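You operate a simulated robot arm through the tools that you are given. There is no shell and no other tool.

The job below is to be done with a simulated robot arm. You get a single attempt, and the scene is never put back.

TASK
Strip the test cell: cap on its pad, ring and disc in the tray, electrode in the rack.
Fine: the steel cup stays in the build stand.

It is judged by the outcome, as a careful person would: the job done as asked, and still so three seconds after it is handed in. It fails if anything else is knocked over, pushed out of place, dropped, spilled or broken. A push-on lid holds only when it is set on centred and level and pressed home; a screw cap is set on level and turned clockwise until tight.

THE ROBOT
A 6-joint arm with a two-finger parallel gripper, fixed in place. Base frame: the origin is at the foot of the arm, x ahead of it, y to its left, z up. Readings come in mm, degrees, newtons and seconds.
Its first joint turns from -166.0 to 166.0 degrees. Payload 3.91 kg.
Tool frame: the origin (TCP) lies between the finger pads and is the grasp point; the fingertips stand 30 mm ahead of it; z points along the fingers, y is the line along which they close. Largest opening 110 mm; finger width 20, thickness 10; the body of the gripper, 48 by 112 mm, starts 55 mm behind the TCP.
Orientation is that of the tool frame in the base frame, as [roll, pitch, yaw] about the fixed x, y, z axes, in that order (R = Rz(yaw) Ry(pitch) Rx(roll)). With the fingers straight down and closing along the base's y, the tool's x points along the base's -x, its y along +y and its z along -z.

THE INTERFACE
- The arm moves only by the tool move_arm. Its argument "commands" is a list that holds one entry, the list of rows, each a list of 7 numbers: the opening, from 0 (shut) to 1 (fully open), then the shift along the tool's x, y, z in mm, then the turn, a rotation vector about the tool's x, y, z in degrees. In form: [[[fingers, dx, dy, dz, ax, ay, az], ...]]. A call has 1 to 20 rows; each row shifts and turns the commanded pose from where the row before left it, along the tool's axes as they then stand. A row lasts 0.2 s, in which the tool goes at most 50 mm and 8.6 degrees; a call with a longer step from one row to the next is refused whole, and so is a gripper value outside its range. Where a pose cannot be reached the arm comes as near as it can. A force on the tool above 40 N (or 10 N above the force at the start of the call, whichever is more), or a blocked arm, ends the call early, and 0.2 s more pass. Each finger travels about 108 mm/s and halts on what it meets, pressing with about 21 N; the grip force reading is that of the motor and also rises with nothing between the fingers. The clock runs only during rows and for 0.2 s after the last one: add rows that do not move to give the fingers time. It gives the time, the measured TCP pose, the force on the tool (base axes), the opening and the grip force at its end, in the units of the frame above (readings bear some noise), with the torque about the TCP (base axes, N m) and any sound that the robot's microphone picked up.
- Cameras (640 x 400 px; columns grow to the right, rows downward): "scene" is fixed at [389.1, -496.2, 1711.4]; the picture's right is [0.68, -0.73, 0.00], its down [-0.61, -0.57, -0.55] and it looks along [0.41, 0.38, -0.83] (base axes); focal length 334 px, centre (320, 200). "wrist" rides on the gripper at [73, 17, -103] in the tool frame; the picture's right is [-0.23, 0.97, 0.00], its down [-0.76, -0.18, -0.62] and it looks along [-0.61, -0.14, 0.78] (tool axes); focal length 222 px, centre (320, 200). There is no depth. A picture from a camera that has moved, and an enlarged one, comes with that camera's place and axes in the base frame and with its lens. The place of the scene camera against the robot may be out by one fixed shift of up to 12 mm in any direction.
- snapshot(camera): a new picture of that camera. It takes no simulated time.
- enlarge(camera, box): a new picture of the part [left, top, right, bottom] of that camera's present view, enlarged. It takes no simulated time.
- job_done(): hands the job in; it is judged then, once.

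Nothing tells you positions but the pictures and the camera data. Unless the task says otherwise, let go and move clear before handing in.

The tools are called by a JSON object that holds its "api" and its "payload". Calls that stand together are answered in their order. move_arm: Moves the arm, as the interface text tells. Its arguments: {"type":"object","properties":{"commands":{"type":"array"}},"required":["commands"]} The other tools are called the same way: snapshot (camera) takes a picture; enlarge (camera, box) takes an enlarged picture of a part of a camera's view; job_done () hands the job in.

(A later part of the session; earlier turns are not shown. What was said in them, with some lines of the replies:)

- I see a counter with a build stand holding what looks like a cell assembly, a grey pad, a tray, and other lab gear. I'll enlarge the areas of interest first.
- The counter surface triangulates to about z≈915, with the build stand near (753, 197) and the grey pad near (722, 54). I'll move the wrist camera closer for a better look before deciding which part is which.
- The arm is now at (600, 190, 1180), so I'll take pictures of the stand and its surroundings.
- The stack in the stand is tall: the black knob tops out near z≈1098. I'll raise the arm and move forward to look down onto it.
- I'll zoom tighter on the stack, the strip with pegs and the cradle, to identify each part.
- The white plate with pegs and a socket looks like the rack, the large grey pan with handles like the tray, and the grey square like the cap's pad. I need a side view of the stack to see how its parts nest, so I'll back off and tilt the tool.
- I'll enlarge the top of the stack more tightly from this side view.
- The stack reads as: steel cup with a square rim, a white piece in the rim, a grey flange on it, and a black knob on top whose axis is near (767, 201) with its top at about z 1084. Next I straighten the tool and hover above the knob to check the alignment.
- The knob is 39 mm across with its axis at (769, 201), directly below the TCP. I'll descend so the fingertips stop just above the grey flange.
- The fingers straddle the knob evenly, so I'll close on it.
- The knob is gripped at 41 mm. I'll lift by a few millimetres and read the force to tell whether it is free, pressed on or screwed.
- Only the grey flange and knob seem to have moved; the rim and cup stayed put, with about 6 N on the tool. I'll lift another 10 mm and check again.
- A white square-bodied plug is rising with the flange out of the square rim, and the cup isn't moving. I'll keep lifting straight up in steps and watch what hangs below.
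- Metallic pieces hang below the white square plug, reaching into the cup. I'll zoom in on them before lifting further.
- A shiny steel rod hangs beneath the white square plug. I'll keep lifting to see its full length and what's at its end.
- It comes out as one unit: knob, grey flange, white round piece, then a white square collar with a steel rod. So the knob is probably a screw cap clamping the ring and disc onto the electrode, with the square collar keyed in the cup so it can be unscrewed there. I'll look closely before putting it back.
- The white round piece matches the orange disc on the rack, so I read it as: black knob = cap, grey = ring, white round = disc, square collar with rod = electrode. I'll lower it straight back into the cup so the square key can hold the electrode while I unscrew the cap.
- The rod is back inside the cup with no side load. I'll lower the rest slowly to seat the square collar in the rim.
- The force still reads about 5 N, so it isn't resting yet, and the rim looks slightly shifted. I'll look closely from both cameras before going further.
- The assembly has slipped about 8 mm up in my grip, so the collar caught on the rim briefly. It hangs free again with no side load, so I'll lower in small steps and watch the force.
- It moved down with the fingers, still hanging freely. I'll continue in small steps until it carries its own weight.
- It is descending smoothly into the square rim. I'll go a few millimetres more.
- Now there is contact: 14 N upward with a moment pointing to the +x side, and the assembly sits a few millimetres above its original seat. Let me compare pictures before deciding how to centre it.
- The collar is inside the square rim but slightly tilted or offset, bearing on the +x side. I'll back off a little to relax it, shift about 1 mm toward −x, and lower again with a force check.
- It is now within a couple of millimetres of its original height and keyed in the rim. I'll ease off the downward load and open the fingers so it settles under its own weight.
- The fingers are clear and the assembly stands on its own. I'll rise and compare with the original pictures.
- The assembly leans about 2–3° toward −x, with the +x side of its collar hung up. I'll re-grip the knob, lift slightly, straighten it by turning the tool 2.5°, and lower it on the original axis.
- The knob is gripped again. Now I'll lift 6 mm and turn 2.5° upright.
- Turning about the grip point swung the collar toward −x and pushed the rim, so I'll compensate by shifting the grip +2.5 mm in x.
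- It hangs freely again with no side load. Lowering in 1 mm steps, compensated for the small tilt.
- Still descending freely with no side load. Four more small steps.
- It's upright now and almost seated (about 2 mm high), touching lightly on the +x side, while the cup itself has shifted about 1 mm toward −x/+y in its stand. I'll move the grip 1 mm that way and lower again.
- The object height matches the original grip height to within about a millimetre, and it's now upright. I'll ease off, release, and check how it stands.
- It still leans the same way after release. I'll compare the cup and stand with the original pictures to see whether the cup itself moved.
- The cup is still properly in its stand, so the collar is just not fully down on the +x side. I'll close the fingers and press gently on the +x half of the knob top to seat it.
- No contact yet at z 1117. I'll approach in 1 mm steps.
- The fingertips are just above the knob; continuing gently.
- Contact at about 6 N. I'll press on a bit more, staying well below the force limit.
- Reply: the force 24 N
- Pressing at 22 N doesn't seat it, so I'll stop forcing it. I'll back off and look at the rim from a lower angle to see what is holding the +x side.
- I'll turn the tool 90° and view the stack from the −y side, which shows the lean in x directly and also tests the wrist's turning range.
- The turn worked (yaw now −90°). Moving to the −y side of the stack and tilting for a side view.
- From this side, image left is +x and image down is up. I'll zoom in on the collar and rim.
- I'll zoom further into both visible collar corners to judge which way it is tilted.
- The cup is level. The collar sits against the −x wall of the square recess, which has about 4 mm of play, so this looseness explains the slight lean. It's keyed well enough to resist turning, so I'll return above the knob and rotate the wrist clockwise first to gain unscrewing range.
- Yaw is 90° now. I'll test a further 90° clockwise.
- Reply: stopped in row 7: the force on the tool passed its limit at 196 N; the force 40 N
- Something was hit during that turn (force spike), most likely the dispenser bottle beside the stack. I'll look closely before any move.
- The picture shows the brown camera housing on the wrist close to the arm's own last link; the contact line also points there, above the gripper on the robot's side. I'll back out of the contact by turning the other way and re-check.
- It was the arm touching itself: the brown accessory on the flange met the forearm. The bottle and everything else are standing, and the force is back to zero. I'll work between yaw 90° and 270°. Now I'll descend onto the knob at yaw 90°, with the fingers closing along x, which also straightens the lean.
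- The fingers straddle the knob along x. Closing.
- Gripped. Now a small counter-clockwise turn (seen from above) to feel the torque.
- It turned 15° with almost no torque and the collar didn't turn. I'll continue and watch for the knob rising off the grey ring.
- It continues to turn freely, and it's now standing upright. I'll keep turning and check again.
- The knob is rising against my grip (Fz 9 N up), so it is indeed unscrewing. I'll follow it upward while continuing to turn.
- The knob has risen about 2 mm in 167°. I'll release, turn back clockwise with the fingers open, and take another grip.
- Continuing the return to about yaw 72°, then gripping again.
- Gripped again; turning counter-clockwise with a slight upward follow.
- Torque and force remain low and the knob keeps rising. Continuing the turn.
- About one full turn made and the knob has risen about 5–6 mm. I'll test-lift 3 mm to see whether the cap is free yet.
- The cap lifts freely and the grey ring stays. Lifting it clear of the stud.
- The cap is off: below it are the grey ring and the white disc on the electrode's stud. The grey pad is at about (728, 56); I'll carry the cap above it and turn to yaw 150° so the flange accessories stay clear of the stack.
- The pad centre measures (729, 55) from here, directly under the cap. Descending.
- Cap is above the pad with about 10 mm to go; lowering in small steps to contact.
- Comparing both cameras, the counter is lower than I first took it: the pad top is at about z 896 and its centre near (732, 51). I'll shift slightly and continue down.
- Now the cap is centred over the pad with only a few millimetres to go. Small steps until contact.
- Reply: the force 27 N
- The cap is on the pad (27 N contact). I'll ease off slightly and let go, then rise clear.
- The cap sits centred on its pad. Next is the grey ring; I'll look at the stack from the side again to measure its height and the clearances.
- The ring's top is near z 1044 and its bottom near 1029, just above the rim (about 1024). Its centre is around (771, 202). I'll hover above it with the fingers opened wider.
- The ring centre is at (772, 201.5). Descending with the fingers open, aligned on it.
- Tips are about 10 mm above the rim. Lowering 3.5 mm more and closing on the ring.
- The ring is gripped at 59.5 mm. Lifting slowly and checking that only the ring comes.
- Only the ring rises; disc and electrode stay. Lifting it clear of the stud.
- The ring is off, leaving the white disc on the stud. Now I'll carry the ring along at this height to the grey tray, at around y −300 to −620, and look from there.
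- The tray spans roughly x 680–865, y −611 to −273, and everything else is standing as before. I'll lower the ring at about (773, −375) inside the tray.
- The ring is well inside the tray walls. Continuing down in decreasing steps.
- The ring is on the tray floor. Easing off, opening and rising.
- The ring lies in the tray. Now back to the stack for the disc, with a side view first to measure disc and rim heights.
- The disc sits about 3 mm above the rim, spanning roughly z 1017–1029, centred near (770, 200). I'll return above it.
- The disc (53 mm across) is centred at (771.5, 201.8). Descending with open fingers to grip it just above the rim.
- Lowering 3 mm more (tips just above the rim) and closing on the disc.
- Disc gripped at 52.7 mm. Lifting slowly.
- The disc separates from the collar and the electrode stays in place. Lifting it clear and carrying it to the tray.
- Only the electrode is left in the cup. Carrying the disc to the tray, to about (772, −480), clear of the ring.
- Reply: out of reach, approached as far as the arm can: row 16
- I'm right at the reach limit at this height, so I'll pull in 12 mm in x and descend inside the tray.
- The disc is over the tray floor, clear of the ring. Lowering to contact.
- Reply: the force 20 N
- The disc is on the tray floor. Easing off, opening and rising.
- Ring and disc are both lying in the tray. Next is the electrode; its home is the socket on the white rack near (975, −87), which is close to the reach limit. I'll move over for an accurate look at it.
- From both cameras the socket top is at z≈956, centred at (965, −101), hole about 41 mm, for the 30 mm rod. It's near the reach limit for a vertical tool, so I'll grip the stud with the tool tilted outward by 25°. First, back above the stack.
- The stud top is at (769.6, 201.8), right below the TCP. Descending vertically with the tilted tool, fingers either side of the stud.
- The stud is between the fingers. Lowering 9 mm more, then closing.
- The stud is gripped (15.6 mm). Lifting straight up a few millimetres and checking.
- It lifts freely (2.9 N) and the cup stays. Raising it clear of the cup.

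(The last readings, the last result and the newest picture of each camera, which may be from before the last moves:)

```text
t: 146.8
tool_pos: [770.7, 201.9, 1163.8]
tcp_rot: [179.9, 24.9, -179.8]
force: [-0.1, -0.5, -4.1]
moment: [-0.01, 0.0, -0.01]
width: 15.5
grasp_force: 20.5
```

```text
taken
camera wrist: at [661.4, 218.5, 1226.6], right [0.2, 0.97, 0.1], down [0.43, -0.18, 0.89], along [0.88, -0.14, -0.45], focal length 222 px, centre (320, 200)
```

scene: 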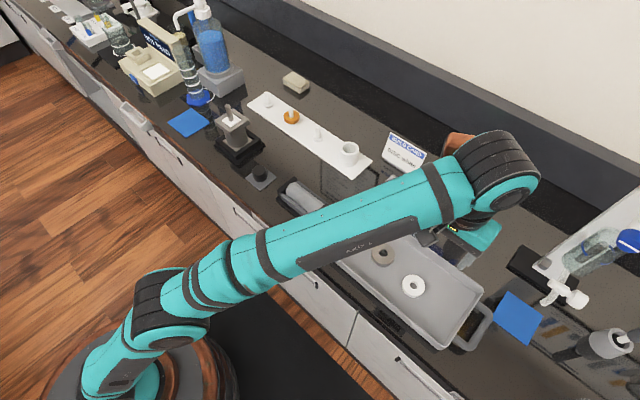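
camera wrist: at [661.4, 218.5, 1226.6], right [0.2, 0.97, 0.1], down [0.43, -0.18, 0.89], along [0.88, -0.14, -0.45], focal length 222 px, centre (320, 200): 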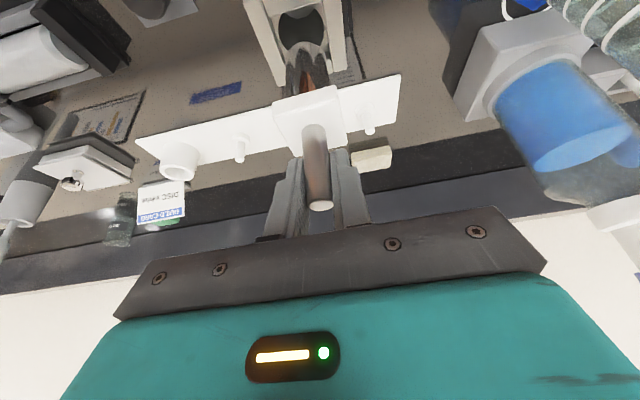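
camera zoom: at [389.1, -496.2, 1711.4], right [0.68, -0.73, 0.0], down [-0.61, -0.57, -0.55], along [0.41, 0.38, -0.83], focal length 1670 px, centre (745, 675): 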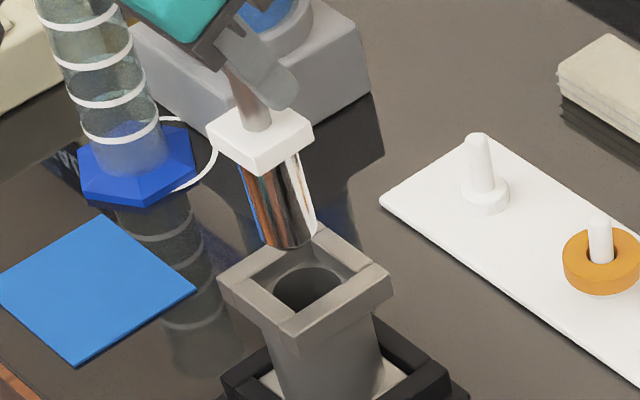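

The electrode hangs vertically, with its rod bottom about 120 mm below the TCP. I'll carry it over to above the rack socket.

{"api": "move_arm", "payload": {"commands": [[[0.05, -18.7, -37.9, 17.5, 0, 0, 0], [0.05, -18.7, -37.9, 17.5, 0, 0, 0], [0.05, -18.7, -37.9, 17.5, 0, 0, 0], [0.05, -18.7, -37.9, 17.5, 0, 0, 0], [0.05, -18.7, -37.9, 17.5, 0, 0, 0], [0.05, -18.7, -37.9, 17.5, 0, 0, 0], [0.05, -18.7, -37.9, 17.5, 0, 0, 0], [0.05, -18.7, -37.9, 17.5, 0, 0, 0], [0.05, 0, 0, 0, 0, 0, 0]]]}}

{"api": "snapshot", "payload": {"camera": "wrist"}}

{"api": "enlarge", "payload": {"camera": "scene", "box": [300, 80, 400, 180]}}

```text
t: 148.8
tool_pos: [965.9, -100.1, 1097.4]
tcp_rot: [180.0, 24.9, -179.9]
force: [0.2, 0.1, -3.7]
moment: [0.06, -0.01, 0.02]
width: 15.8
grasp_force: 20.9
```

```text
taken
camera wrist: at [857.0, -83.7, 1162.4], right [0.2, 0.97, 0.1], down [0.43, -0.18, 0.89], along [0.88, -0.14, -0.45], focal length 222 px, centre (320, 200)
```

wrist: 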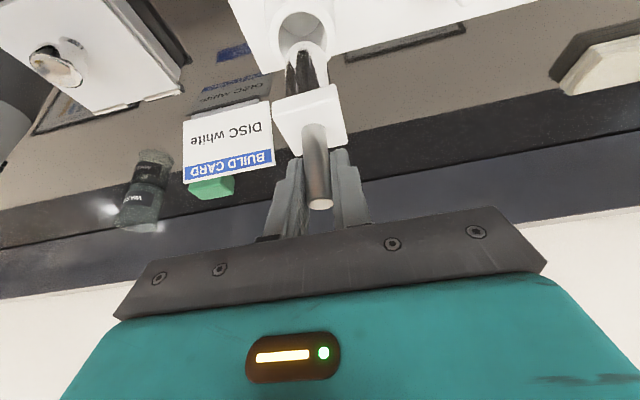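

```text
4.00 times, centred on (350, 130) of scene
camera zoom: at [389.1, -496.2, 1711.4], right [0.68, -0.73, 0.0], down [-0.61, -0.57, -0.55], along [0.41, 0.38, -0.83], focal length 1336 px, centre (200, 480)
```

zoom: 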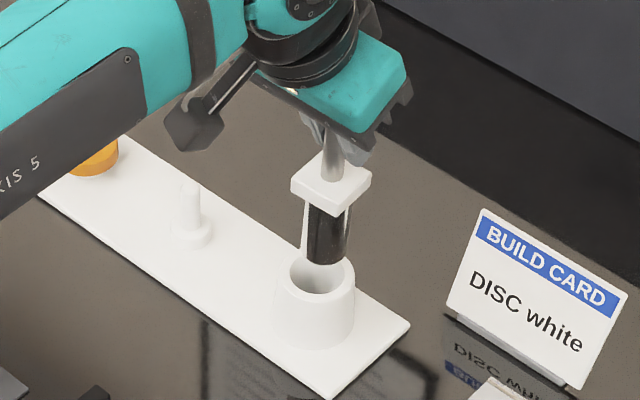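

The rod hangs almost exactly above the socket. I'll zoom in from both cameras to fine-tune the alignment.

{"api": "enlarge", "payload": {"camera": "scene", "box": [330, 115, 370, 155]}}

{"api": "enlarge", "payload": {"camera": "wrist", "box": [270, 0, 350, 110]}}

```text
10.00 times, centred on (350, 135) of scene
camera zoom: at [389.1, -496.2, 1711.4], right [0.68, -0.73, 0.0], down [-0.61, -0.57, -0.55], along [0.41, 0.38, -0.83], focal length 3340 px, centre (20, 850)
```

zoom: 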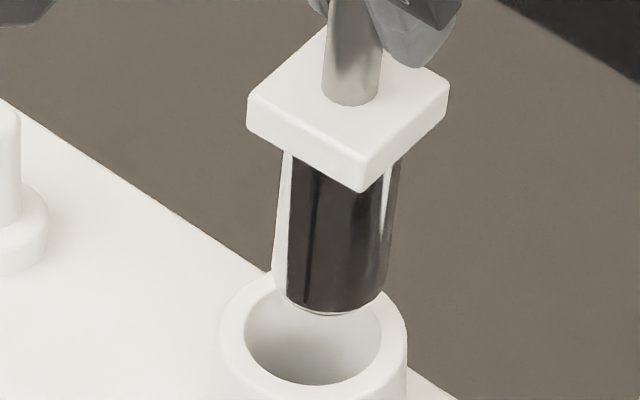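

```text
3.64 times, centred on (310, 55) of wrist
camera zoom: at [857.0, -83.7, 1162.4], right [0.2, 0.97, 0.1], down [0.43, -0.18, 0.89], along [0.88, -0.14, -0.45], focal length 808 px, centre (356, 727)
```

zoom: 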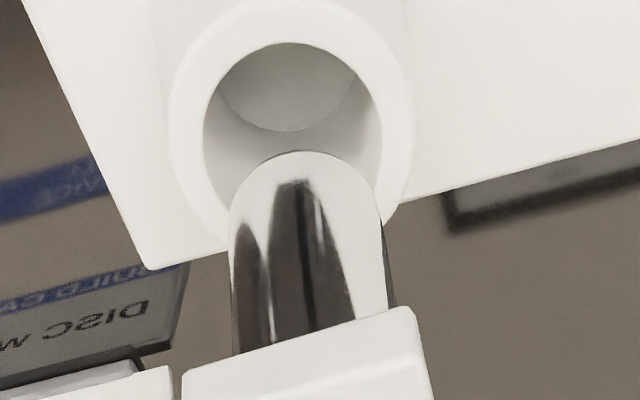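

The rod needs to shift about 4 mm toward −x and 1 mm toward +y to be centred on the hole. I'll correct that and lower partway.

{"api": "move_arm", "payload": {"commands": [[[0.05, 3.6, 1, -1.7, 0, 0, 0], [0.05, 4.2, 0, 9.1, 0, 0, 0], [0.05, 0, 0, 0, 0, 0, 0]]]}}

{"api": "enlarge", "payload": {"camera": "scene", "box": [330, 115, 370, 155]}}

{"api": "enlarge", "payload": {"camera": "wrist", "box": [270, 0, 350, 110]}}

```text
t: 149.6
tool_pos: [961.6, -99.1, 1089.0]
tcp_rot: [-180.0, 24.8, -179.8]
force: [0.1, 0.9, -2.7]
moment: [0.02, -0.02, -0.04]
width: 15.8
grasp_force: 21.1
```

```text
10.00 times, centred on (350, 135) of scene
camera zoom: at [389.1, -496.2, 1711.4], right [0.68, -0.73, 0.0], down [-0.61, -0.57, -0.55], along [0.41, 0.38, -0.83], focal length 3340 px, centre (20, 850)
```

zoom: 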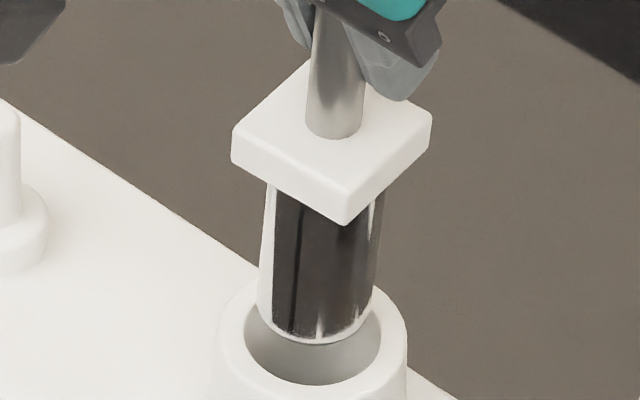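

```text
3.64 times, centred on (310, 55) of wrist
camera zoom: at [852.7, -82.5, 1152.5], right [0.2, 0.97, 0.1], down [0.43, -0.18, 0.89], along [0.88, -0.14, -0.45], focal length 808 px, centre (356, 727)
```

zoom: 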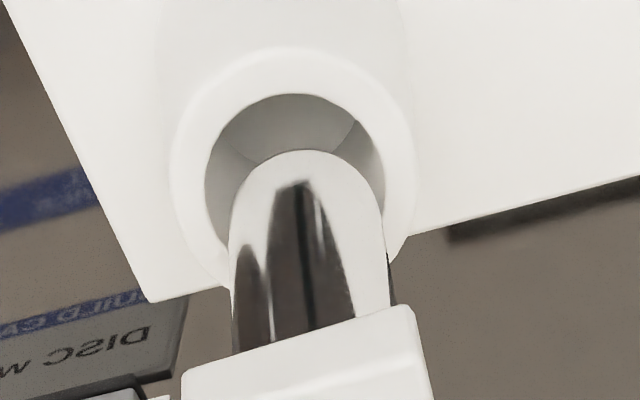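

Now it's within about 2–3 mm of centre in both views. One more 2 mm correction, then lowering the rod into the socket with force checks.

{"api": "move_arm", "payload": {"commands": [[[0.05, 1.8, -1, -0.8, 0, 0, 0], [0.05, 2.1, 0, 4.5, 0, 0, 0], [0.05, 2.1, 0, 4.5, 0, 0, 0], [0.05, 2.1, 0, 4.5, 0, 0, 0], [0.05, 0, 0, 0, 0, 0, 0]]]}}

{"api": "enlarge", "payload": {"camera": "scene", "box": [330, 115, 370, 155]}}

{"api": "enlarge", "payload": {"camera": "wrist", "box": [270, 0, 350, 110]}}

```text
t: 150.8
tool_pos: [961.0, -100.2, 1073.3]
tcp_rot: [179.9, 24.9, -179.9]
force: [0.8, 0.0, -4.4]
moment: [0.1, -0.02, -0.01]
width: 15.4
grasp_force: 21.1
```

```text
10.00 times, centred on (350, 135) of scene
camera zoom: at [389.1, -496.2, 1711.4], right [0.68, -0.73, 0.0], down [-0.61, -0.57, -0.55], along [0.41, 0.38, -0.83], focal length 3340 px, centre (20, 850)
```

zoom: 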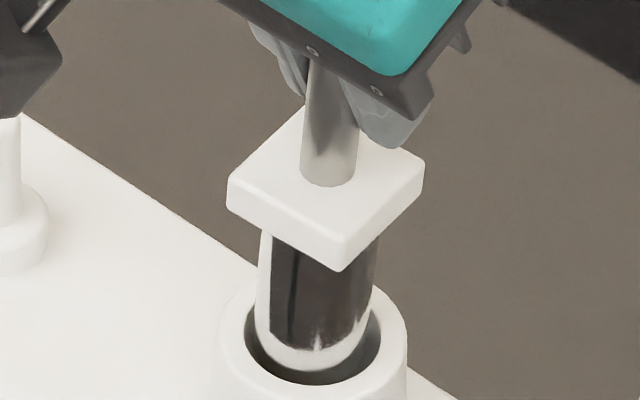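

```text
3.64 times, centred on (310, 55) of wrist
camera zoom: at [850.7, -83.5, 1136.8], right [0.2, 0.97, 0.1], down [0.43, -0.18, 0.89], along [0.88, -0.14, -0.45], focal length 808 px, centre (356, 727)
```

zoom: 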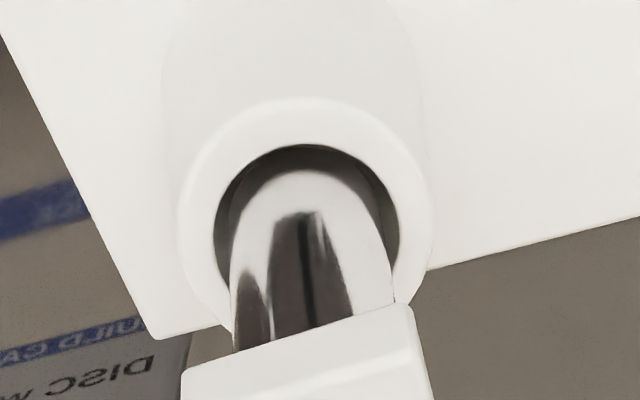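

The rod tip is inside the socket with gap all around. Continuing down slowly.

{"api": "move_arm", "payload": {"commands": [[[0.05, 2.1, 0, 4.5, 0, 0, 0], [0.05, 2.1, 0, 4.5, 0, 0, 0], [0.05, 2.1, 0, 4.5, 0, 0, 0], [0.05, 2.1, 0, 4.5, 0, 0, 0], [0.05, 0, 0, 0, 0, 0, 0]]]}}

{"api": "enlarge", "payload": {"camera": "scene", "box": [330, 115, 370, 155]}}

{"api": "enlarge", "payload": {"camera": "wrist", "box": [270, 0, 350, 110]}}

```text
t: 152.0
tool_pos: [958.8, -100.5, 1054.4]
tcp_rot: [179.9, 24.9, -179.8]
force: [-0.2, 0.7, -2.9]
moment: [0.09, 0.02, -0.04]
width: 15.8
grasp_force: 21.0
```

```text
10.00 times, centred on (350, 135) of scene
camera zoom: at [389.1, -496.2, 1711.4], right [0.68, -0.73, 0.0], down [-0.61, -0.57, -0.55], along [0.41, 0.38, -0.83], focal length 3340 px, centre (20, 850)
```

zoom: 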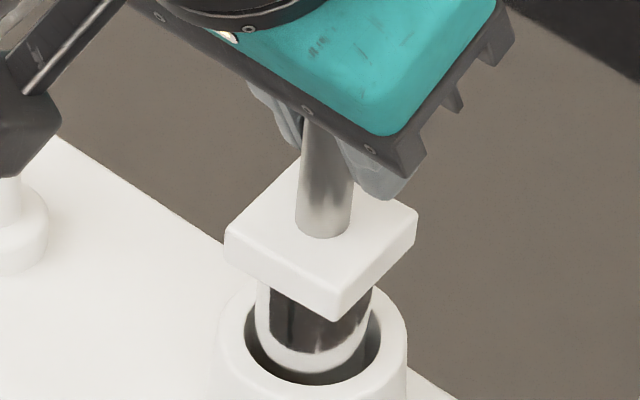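

```text
3.64 times, centred on (310, 55) of wrist
camera zoom: at [850.6, -83.8, 1117.0], right [0.2, 0.97, 0.1], down [0.43, -0.18, 0.89], along [0.88, -0.14, -0.45], focal length 808 px, centre (356, 727)
```

zoom: 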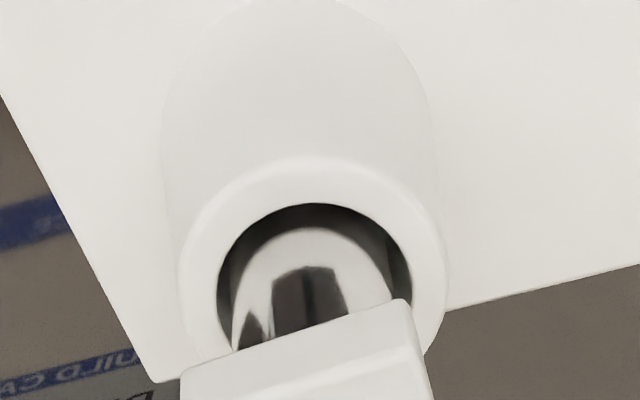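

The rod slides in freely with no side load; the dark box at the left is just the wrist camera housing, well above the rack. Continuing down.

{"api": "move_arm", "payload": {"commands": [[[0.05, 2.1, 0, 4.5, 0, 0, 0], [0.05, 2.1, 0, 4.5, 0, 0, 0], [0.05, 1.7, 0, 3.6, 0, 0, 0], [0.05, 1.3, 0, 2.7, 0, 0, 0], [0.05, 0, 0, 0, 0, 0, 0]]]}}

{"api": "enlarge", "payload": {"camera": "scene", "box": [330, 115, 370, 155]}}

```text
t: 153.2
tool_pos: [958.4, -100.0, 1036.0]
tcp_rot: [179.9, 24.9, -179.8]
force: [-0.7, -1.0, -2.9]
moment: [-0.1, 0.0, 0.01]
width: 15.8
grasp_force: 21.5
```

```text
10.00 times, centred on (350, 135) of scene
camera zoom: at [389.1, -496.2, 1711.4], right [0.68, -0.73, 0.0], down [-0.61, -0.57, -0.55], along [0.41, 0.38, -0.83], focal length 3340 px, centre (20, 850)
```

zoom: 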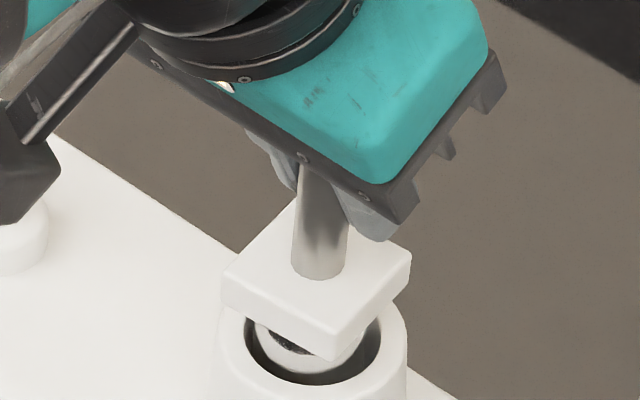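

Still free. A few more millimetres with smaller steps.

{"api": "move_arm", "payload": {"commands": [[[0.05, 1.3, 0, 2.7, 0, 0, 0], [0.05, 1.3, 0, 2.7, 0, 0, 0], [0.05, 0.84, 0, 1.8, 0, 0, 0], [0.05, 0, 0, 0, 0, 0, 0]]]}}

{"api": "move_arm", "payload": {"commands": [[[0.05, 0.84, 0, 1.8, 0, 0, 0], [0.05, 0.84, 0, 1.8, 0, 0, 0], [0.05, 0, 0, 0, 0, 0, 0]]]}}

{"api": "enlarge", "payload": {"camera": "scene", "box": [330, 115, 370, 155]}}

```text
t: 154.2
tool_pos: [958.2, -101.5, 1030.5]
tcp_rot: [-180.0, 25.0, -179.8]
force: [1.3, -2.5, 16.8]
moment: [-0.32, 0.02, -0.03]
width: 15.5
grasp_force: 21.4
```

```text
t: 155.0
tool_pos: [958.2, -101.1, 1025.0]
tcp_rot: [-180.0, 24.9, -179.9]
force: [-0.1, -1.7, 16.6]
moment: [-0.37, -0.08, -0.05]
width: 15.4
grasp_force: 21.2
```

```text
10.00 times, centred on (350, 135) of scene
camera zoom: at [389.1, -496.2, 1711.4], right [0.68, -0.73, 0.0], down [-0.61, -0.57, -0.55], along [0.41, 0.38, -0.83], focal length 3340 px, centre (20, 850)
```

zoom: 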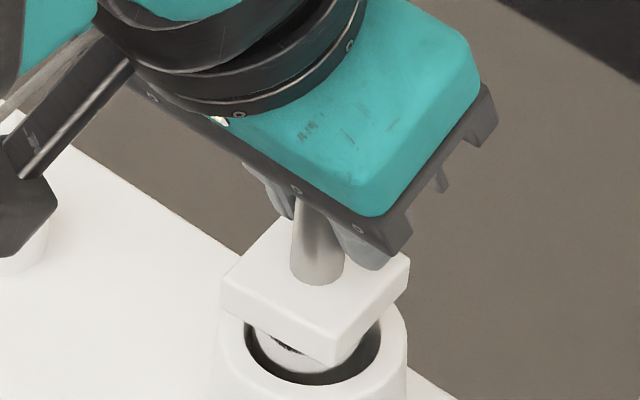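

The rod is standing on the socket floor. Easing off, opening the fingers, and backing straight up.

{"api": "move_arm", "payload": {"commands": [[[0.05, -0.4, 0, -0.9, 0, 0, 0], [0.05, 0, 0, 0, 0, 0, 0], [0.2, 0, 0, 0, 0, 0, 0], [0.4, 0, 0, 0, 0, 0, 0], [0.4, 0, 0, 0, 0, 0, 0]]]}}

{"api": "enlarge", "payload": {"camera": "scene", "box": [330, 115, 370, 155]}}

{"api": "snapshot", "payload": {"camera": "wrist"}}

```text
t: 156.2
tool_pos: [959.6, -102.0, 1024.7]
tcp_rot: [180.0, 24.8, -179.7]
force: [-0.2, -0.5, 0.4]
moment: [-0.02, -0.01, 0.01]
width: 44.1
grasp_force: 0.0
```

```text
10.00 times, centred on (350, 135) of scene
camera zoom: at [389.1, -496.2, 1711.4], right [0.68, -0.73, 0.0], down [-0.61, -0.57, -0.55], along [0.41, 0.38, -0.83], focal length 3340 px, centre (20, 850)
```

zoom: 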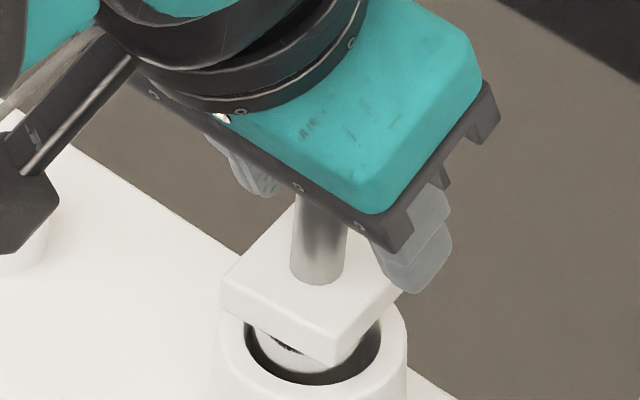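

```text
taken
camera wrist: at [850.4, -83.5, 1089.6], right [0.2, 0.97, 0.1], down [0.43, -0.18, 0.89], along [0.88, -0.14, -0.45], focal length 222 px, centre (320, 200)
```

wrist: 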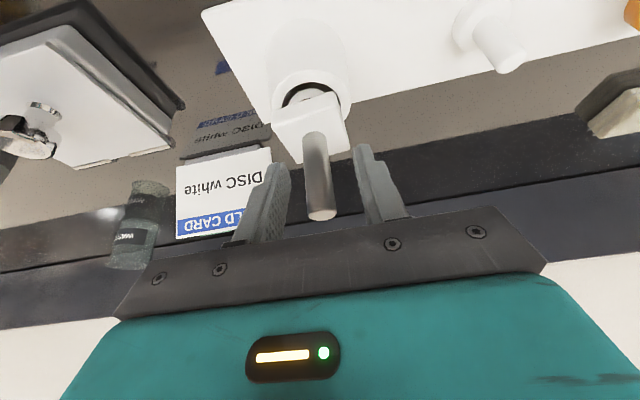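

The electrode stands upright in the socket by itself. Withdrawing straight up.

{"api": "move_arm", "payload": {"commands": [[[0.4, -4.2, 0, -9.1, 0, 0, 0], [0.4, -8.4, 0, -18.1, 0, 0, 0], [0.4, -16.8, 0, -36.3, 0, 0, 0], [0.4, 0, 0, -40, 0, 0, 0], [0.4, 0, 0, -45, 0, 0, 0], [0.4, 0, 0, 0, 0, 0, 0]]]}}

{"api": "snapshot", "payload": {"camera": "wrist"}}

{"api": "enlarge", "payload": {"camera": "scene", "box": [310, 90, 390, 190]}}

```text
t: 157.6
tool_pos: [922.3, -101.5, 1172.8]
tcp_rot: [180.0, 24.9, -179.8]
force: [0.3, 0.1, 0.3]
moment: [-0.01, 0.0, 0.01]
width: 44.1
grasp_force: 0.1
```

```text
taken
camera wrist: at [815.3, -84.4, 1236.4], right [0.2, 0.97, 0.1], down [0.43, -0.18, 0.89], along [0.88, -0.14, -0.45], focal length 222 px, centre (320, 200)
```

wrist: 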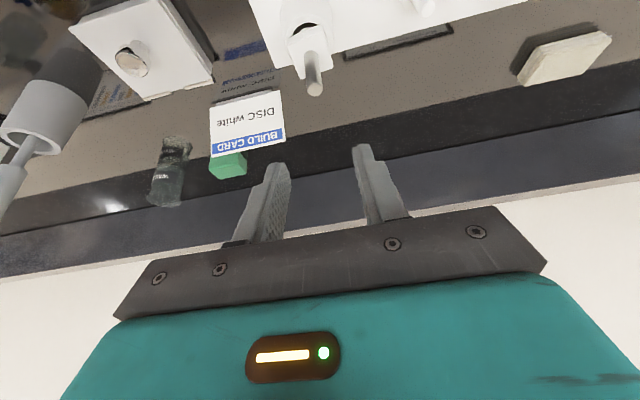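

```text
4.00 times, centred on (350, 140) of scene
camera zoom: at [389.1, -496.2, 1711.4], right [0.68, -0.73, 0.0], down [-0.61, -0.57, -0.55], along [0.41, 0.38, -0.83], focal length 1336 px, centre (200, 440)
```

zoom: 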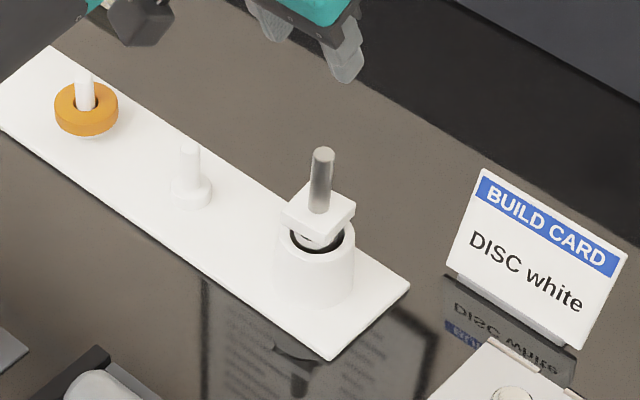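

The electrode stands in the rack socket. I'll back the arm away, straighten it, and inspect the whole scene.

{"api": "move_arm", "payload": {"commands": [[[0.4, 36.3, 0, -16.8, 0, 0, 0], [0.4, 36.3, 0, -16.8, 0, 0, 0], [0.4, 36.3, 0, -16.8, 0, 0, 0], [0.4, 36.3, 0, -16.8, 0, 0, 0], [0.4, 36.3, 0, -16.8, 0, 0, 0], [0.4, 36.3, 0, -16.8, 0, 0, 0], [0.4, 36.3, 0, -16.8, 0, 0, 0], [0.4, 0, 0, 0, 0, 8.4, 0], [0.4, 0, 0, 0, 0, 8.3, 0], [0.4, 0, 0, 0, 0, 8.2, 0], [0.4, 0, 0, -40, 0, 0, 0], [0.4, 0, 0, 0, 0, 0, 0]]]}}

{"api": "snapshot", "payload": {"camera": "scene"}}

{"api": "snapshot", "payload": {"camera": "wrist"}}

{"api": "enlarge", "payload": {"camera": "scene", "box": [180, 80, 340, 200]}}

{"api": "enlarge", "payload": {"camera": "scene", "box": [320, 160, 500, 350]}}

{"api": "enlarge", "payload": {"camera": "scene", "box": [90, 0, 270, 120]}}

```text
t: 160.2
tool_pos: [644.7, -102.0, 1212.6]
tcp_rot: [-179.9, -0.1, -179.9]
force: [0.9, 0.0, -0.6]
moment: [0.01, -0.01, 0.01]
width: 43.9
grasp_force: 0.0
```

```text
taken
```

scene: 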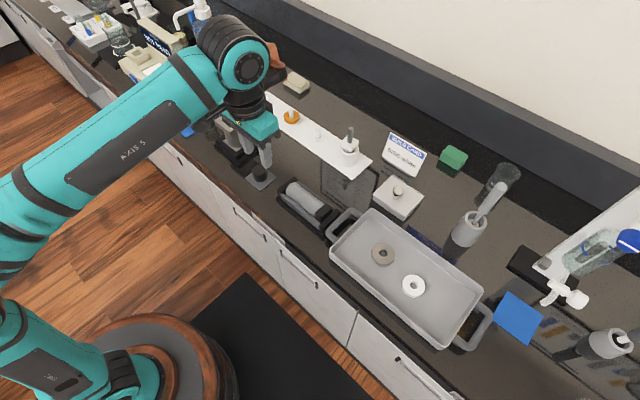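

```text
taken
camera wrist: at [571.8, -84.8, 1317.0], right [0.22, 0.97, 0.0], down [0.76, -0.18, 0.62], along [0.61, -0.14, -0.78], focal length 222 px, centre (320, 200)
```

wrist: 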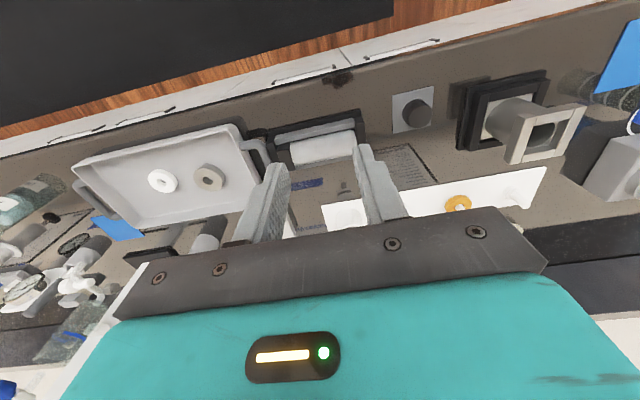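

```text
3.33 times, centred on (260, 140) of scene
camera zoom: at [389.1, -496.2, 1711.4], right [0.68, -0.73, 0.0], down [-0.61, -0.57, -0.55], along [0.41, 0.38, -0.83], focal length 1113 px, centre (520, 400)
```

zoom: 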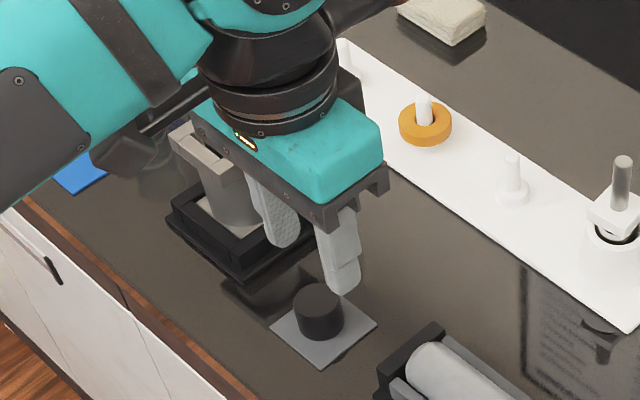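

```text
2.11 times, centred on (410, 255) of scene
camera zoom: at [389.1, -496.2, 1711.4], right [0.68, -0.73, 0.0], down [-0.61, -0.57, -0.55], along [0.41, 0.38, -0.83], focal length 703 px, centre (130, 84)
```

zoom: 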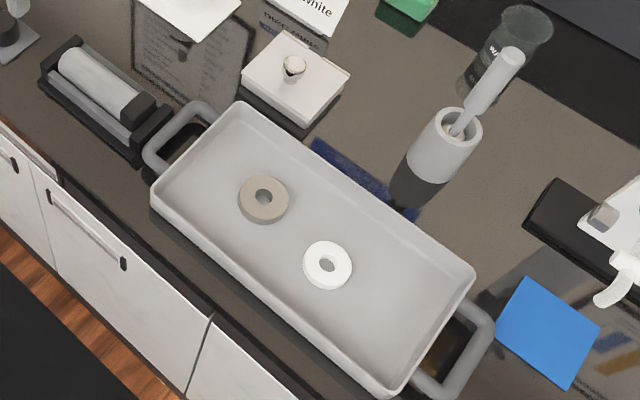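

```text
3.33 times, centred on (180, 60) of scene
camera zoom: at [389.1, -496.2, 1711.4], right [0.68, -0.73, 0.0], down [-0.61, -0.57, -0.55], along [0.41, 0.38, -0.83], focal length 1113 px, centre (787, 667)
```

zoom: 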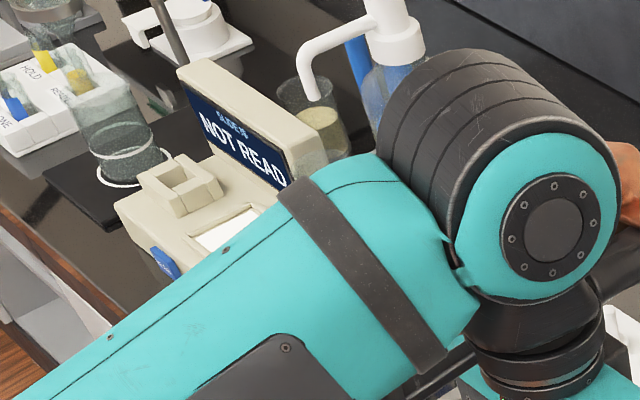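

Everything asked appears to be in place. I'll move the arm fully clear and inspect the cup in its stand and the neighbouring items once more.

{"api": "move_arm", "payload": {"commands": [[[0.4, 25, 30, -15, 0, 0, 0], [0.4, 25, 35, -15, 0, 0, 0], [0.4, 25, 35, -15, 0, 0, 0], [0.4, 25, 35, -15, 0, 0, 0], [0.4, 25, 35, -15, 0, 0, 0], [0.4, 0, 45, 0, 0, 0, 0], [0.4, 0, 45, 0, 0, 0, 0], [0.4, 0, 20, 0, 0, 0, 0], [0.4, 0, 0, 0, 0, 0, 0]]]}}

{"api": "snapshot", "payload": {"camera": "scene"}}

{"api": "enlarge", "payload": {"camera": "scene", "box": [195, 70, 295, 190]}}

{"api": "enlarge", "payload": {"camera": "scene", "box": [140, 0, 260, 120]}}

{"api": "enlarge", "payload": {"camera": "scene", "box": [310, 100, 390, 180]}}

```text
t: 162.2
tool_pos: [518.7, 176.5, 1288.9]
tcp_rot: [-179.9, 0.0, -179.8]
force: [0.3, 0.4, -0.1]
moment: [0.03, 0.01, 0.01]
width: 43.9
grasp_force: 0.1
```

```text
taken
```

scene: 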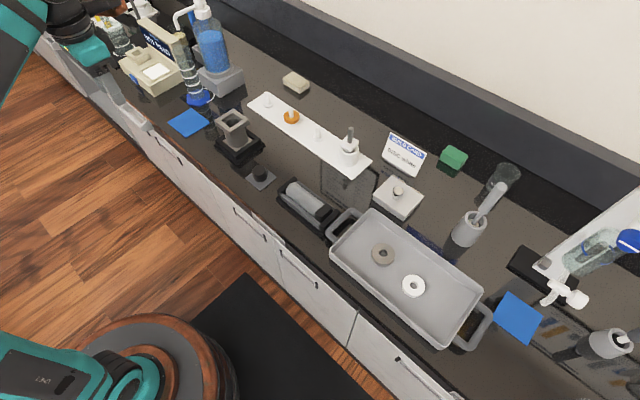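

```text
3.33 times, centred on (245, 130) of scene
camera zoom: at [389.1, -496.2, 1711.4], right [0.68, -0.73, 0.0], down [-0.61, -0.57, -0.55], along [0.41, 0.38, -0.83], focal length 1113 px, centre (570, 433)
```

zoom: 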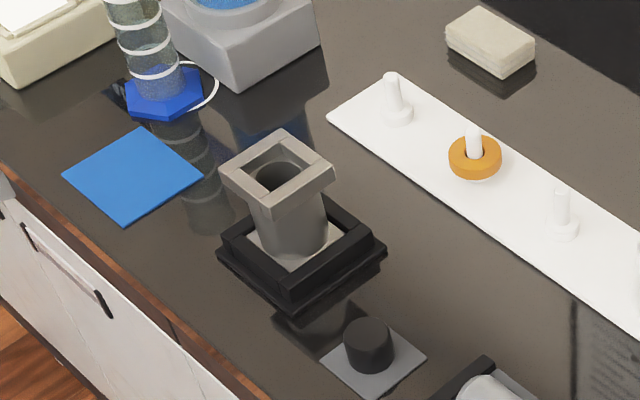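

```text
3.33 times, centred on (200, 60) of scene
camera zoom: at [389.1, -496.2, 1711.4], right [0.68, -0.73, 0.0], down [-0.61, -0.57, -0.55], along [0.41, 0.38, -0.83], focal length 1113 px, centre (720, 667)
```

zoom: 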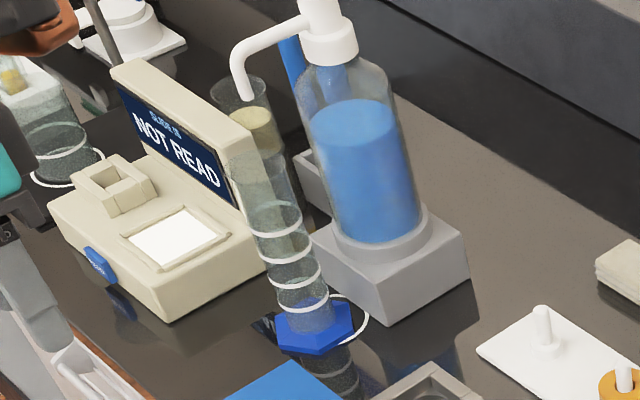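

```text
5.00 times, centred on (350, 140) of scene
camera zoom: at [389.1, -496.2, 1711.4], right [0.68, -0.73, 0.0], down [-0.61, -0.57, -0.55], along [0.41, 0.38, -0.83], focal length 1670 px, centre (170, 500)
```

zoom: 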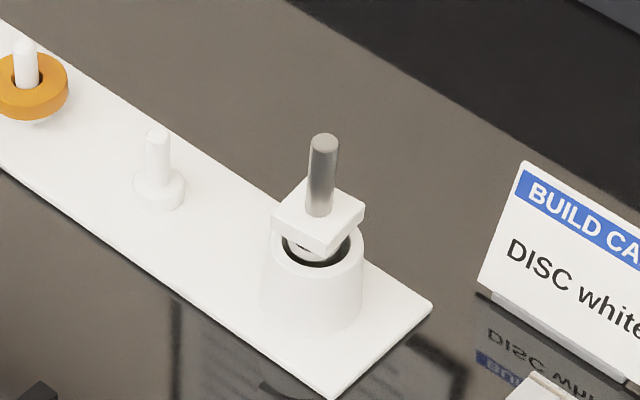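

Final check: the cap sits on the grey pad, the ring and disc lie flat in the grey tray, and the electrode stands in the rack socket. The empty steel cup is still in the build stand, nothing else has moved, and the arm is clear, so I'm handing in.

{"api": "job_done", "payload": {}}

```text
The job is handed in.
```

The test cell is stripped and I've handed the job in. In the last pictures everything stood where it should:

- **Cap:** unscrewed and set on the grey pad beside the build stand.
- **Ring and disc:** lying flat and apart in the grey tray with handles.
- **Electrode:** standing upright in the socket of the white rack. Its rod rests on the socket floor, so the square collar sits a little above the socket rim.
- **Steel cup:** still in the build stand, empty.

**Choices I made:** nothing was labelled, so I took the grey square as the cap's pad, the grey pan as the tray and the white peg plate as the rack.

**What went wrong on the way:**
- **First lift:** I pulled the whole assembly out before realising the cap was a screw cap. I put it back in the cup to unscrew it. Going back in, it caught on the cup's rim and slipped in the grip. The cup may have shifted about 1 mm in the stand.
- **Arm contact:** while turning the wrist to get more unscrewing range, the robot hit something with a 196 N spike. I believe the attachment on its wrist hit its own forearm. The dispenser bottle and everything else nearby looked undisturbed afterwards.
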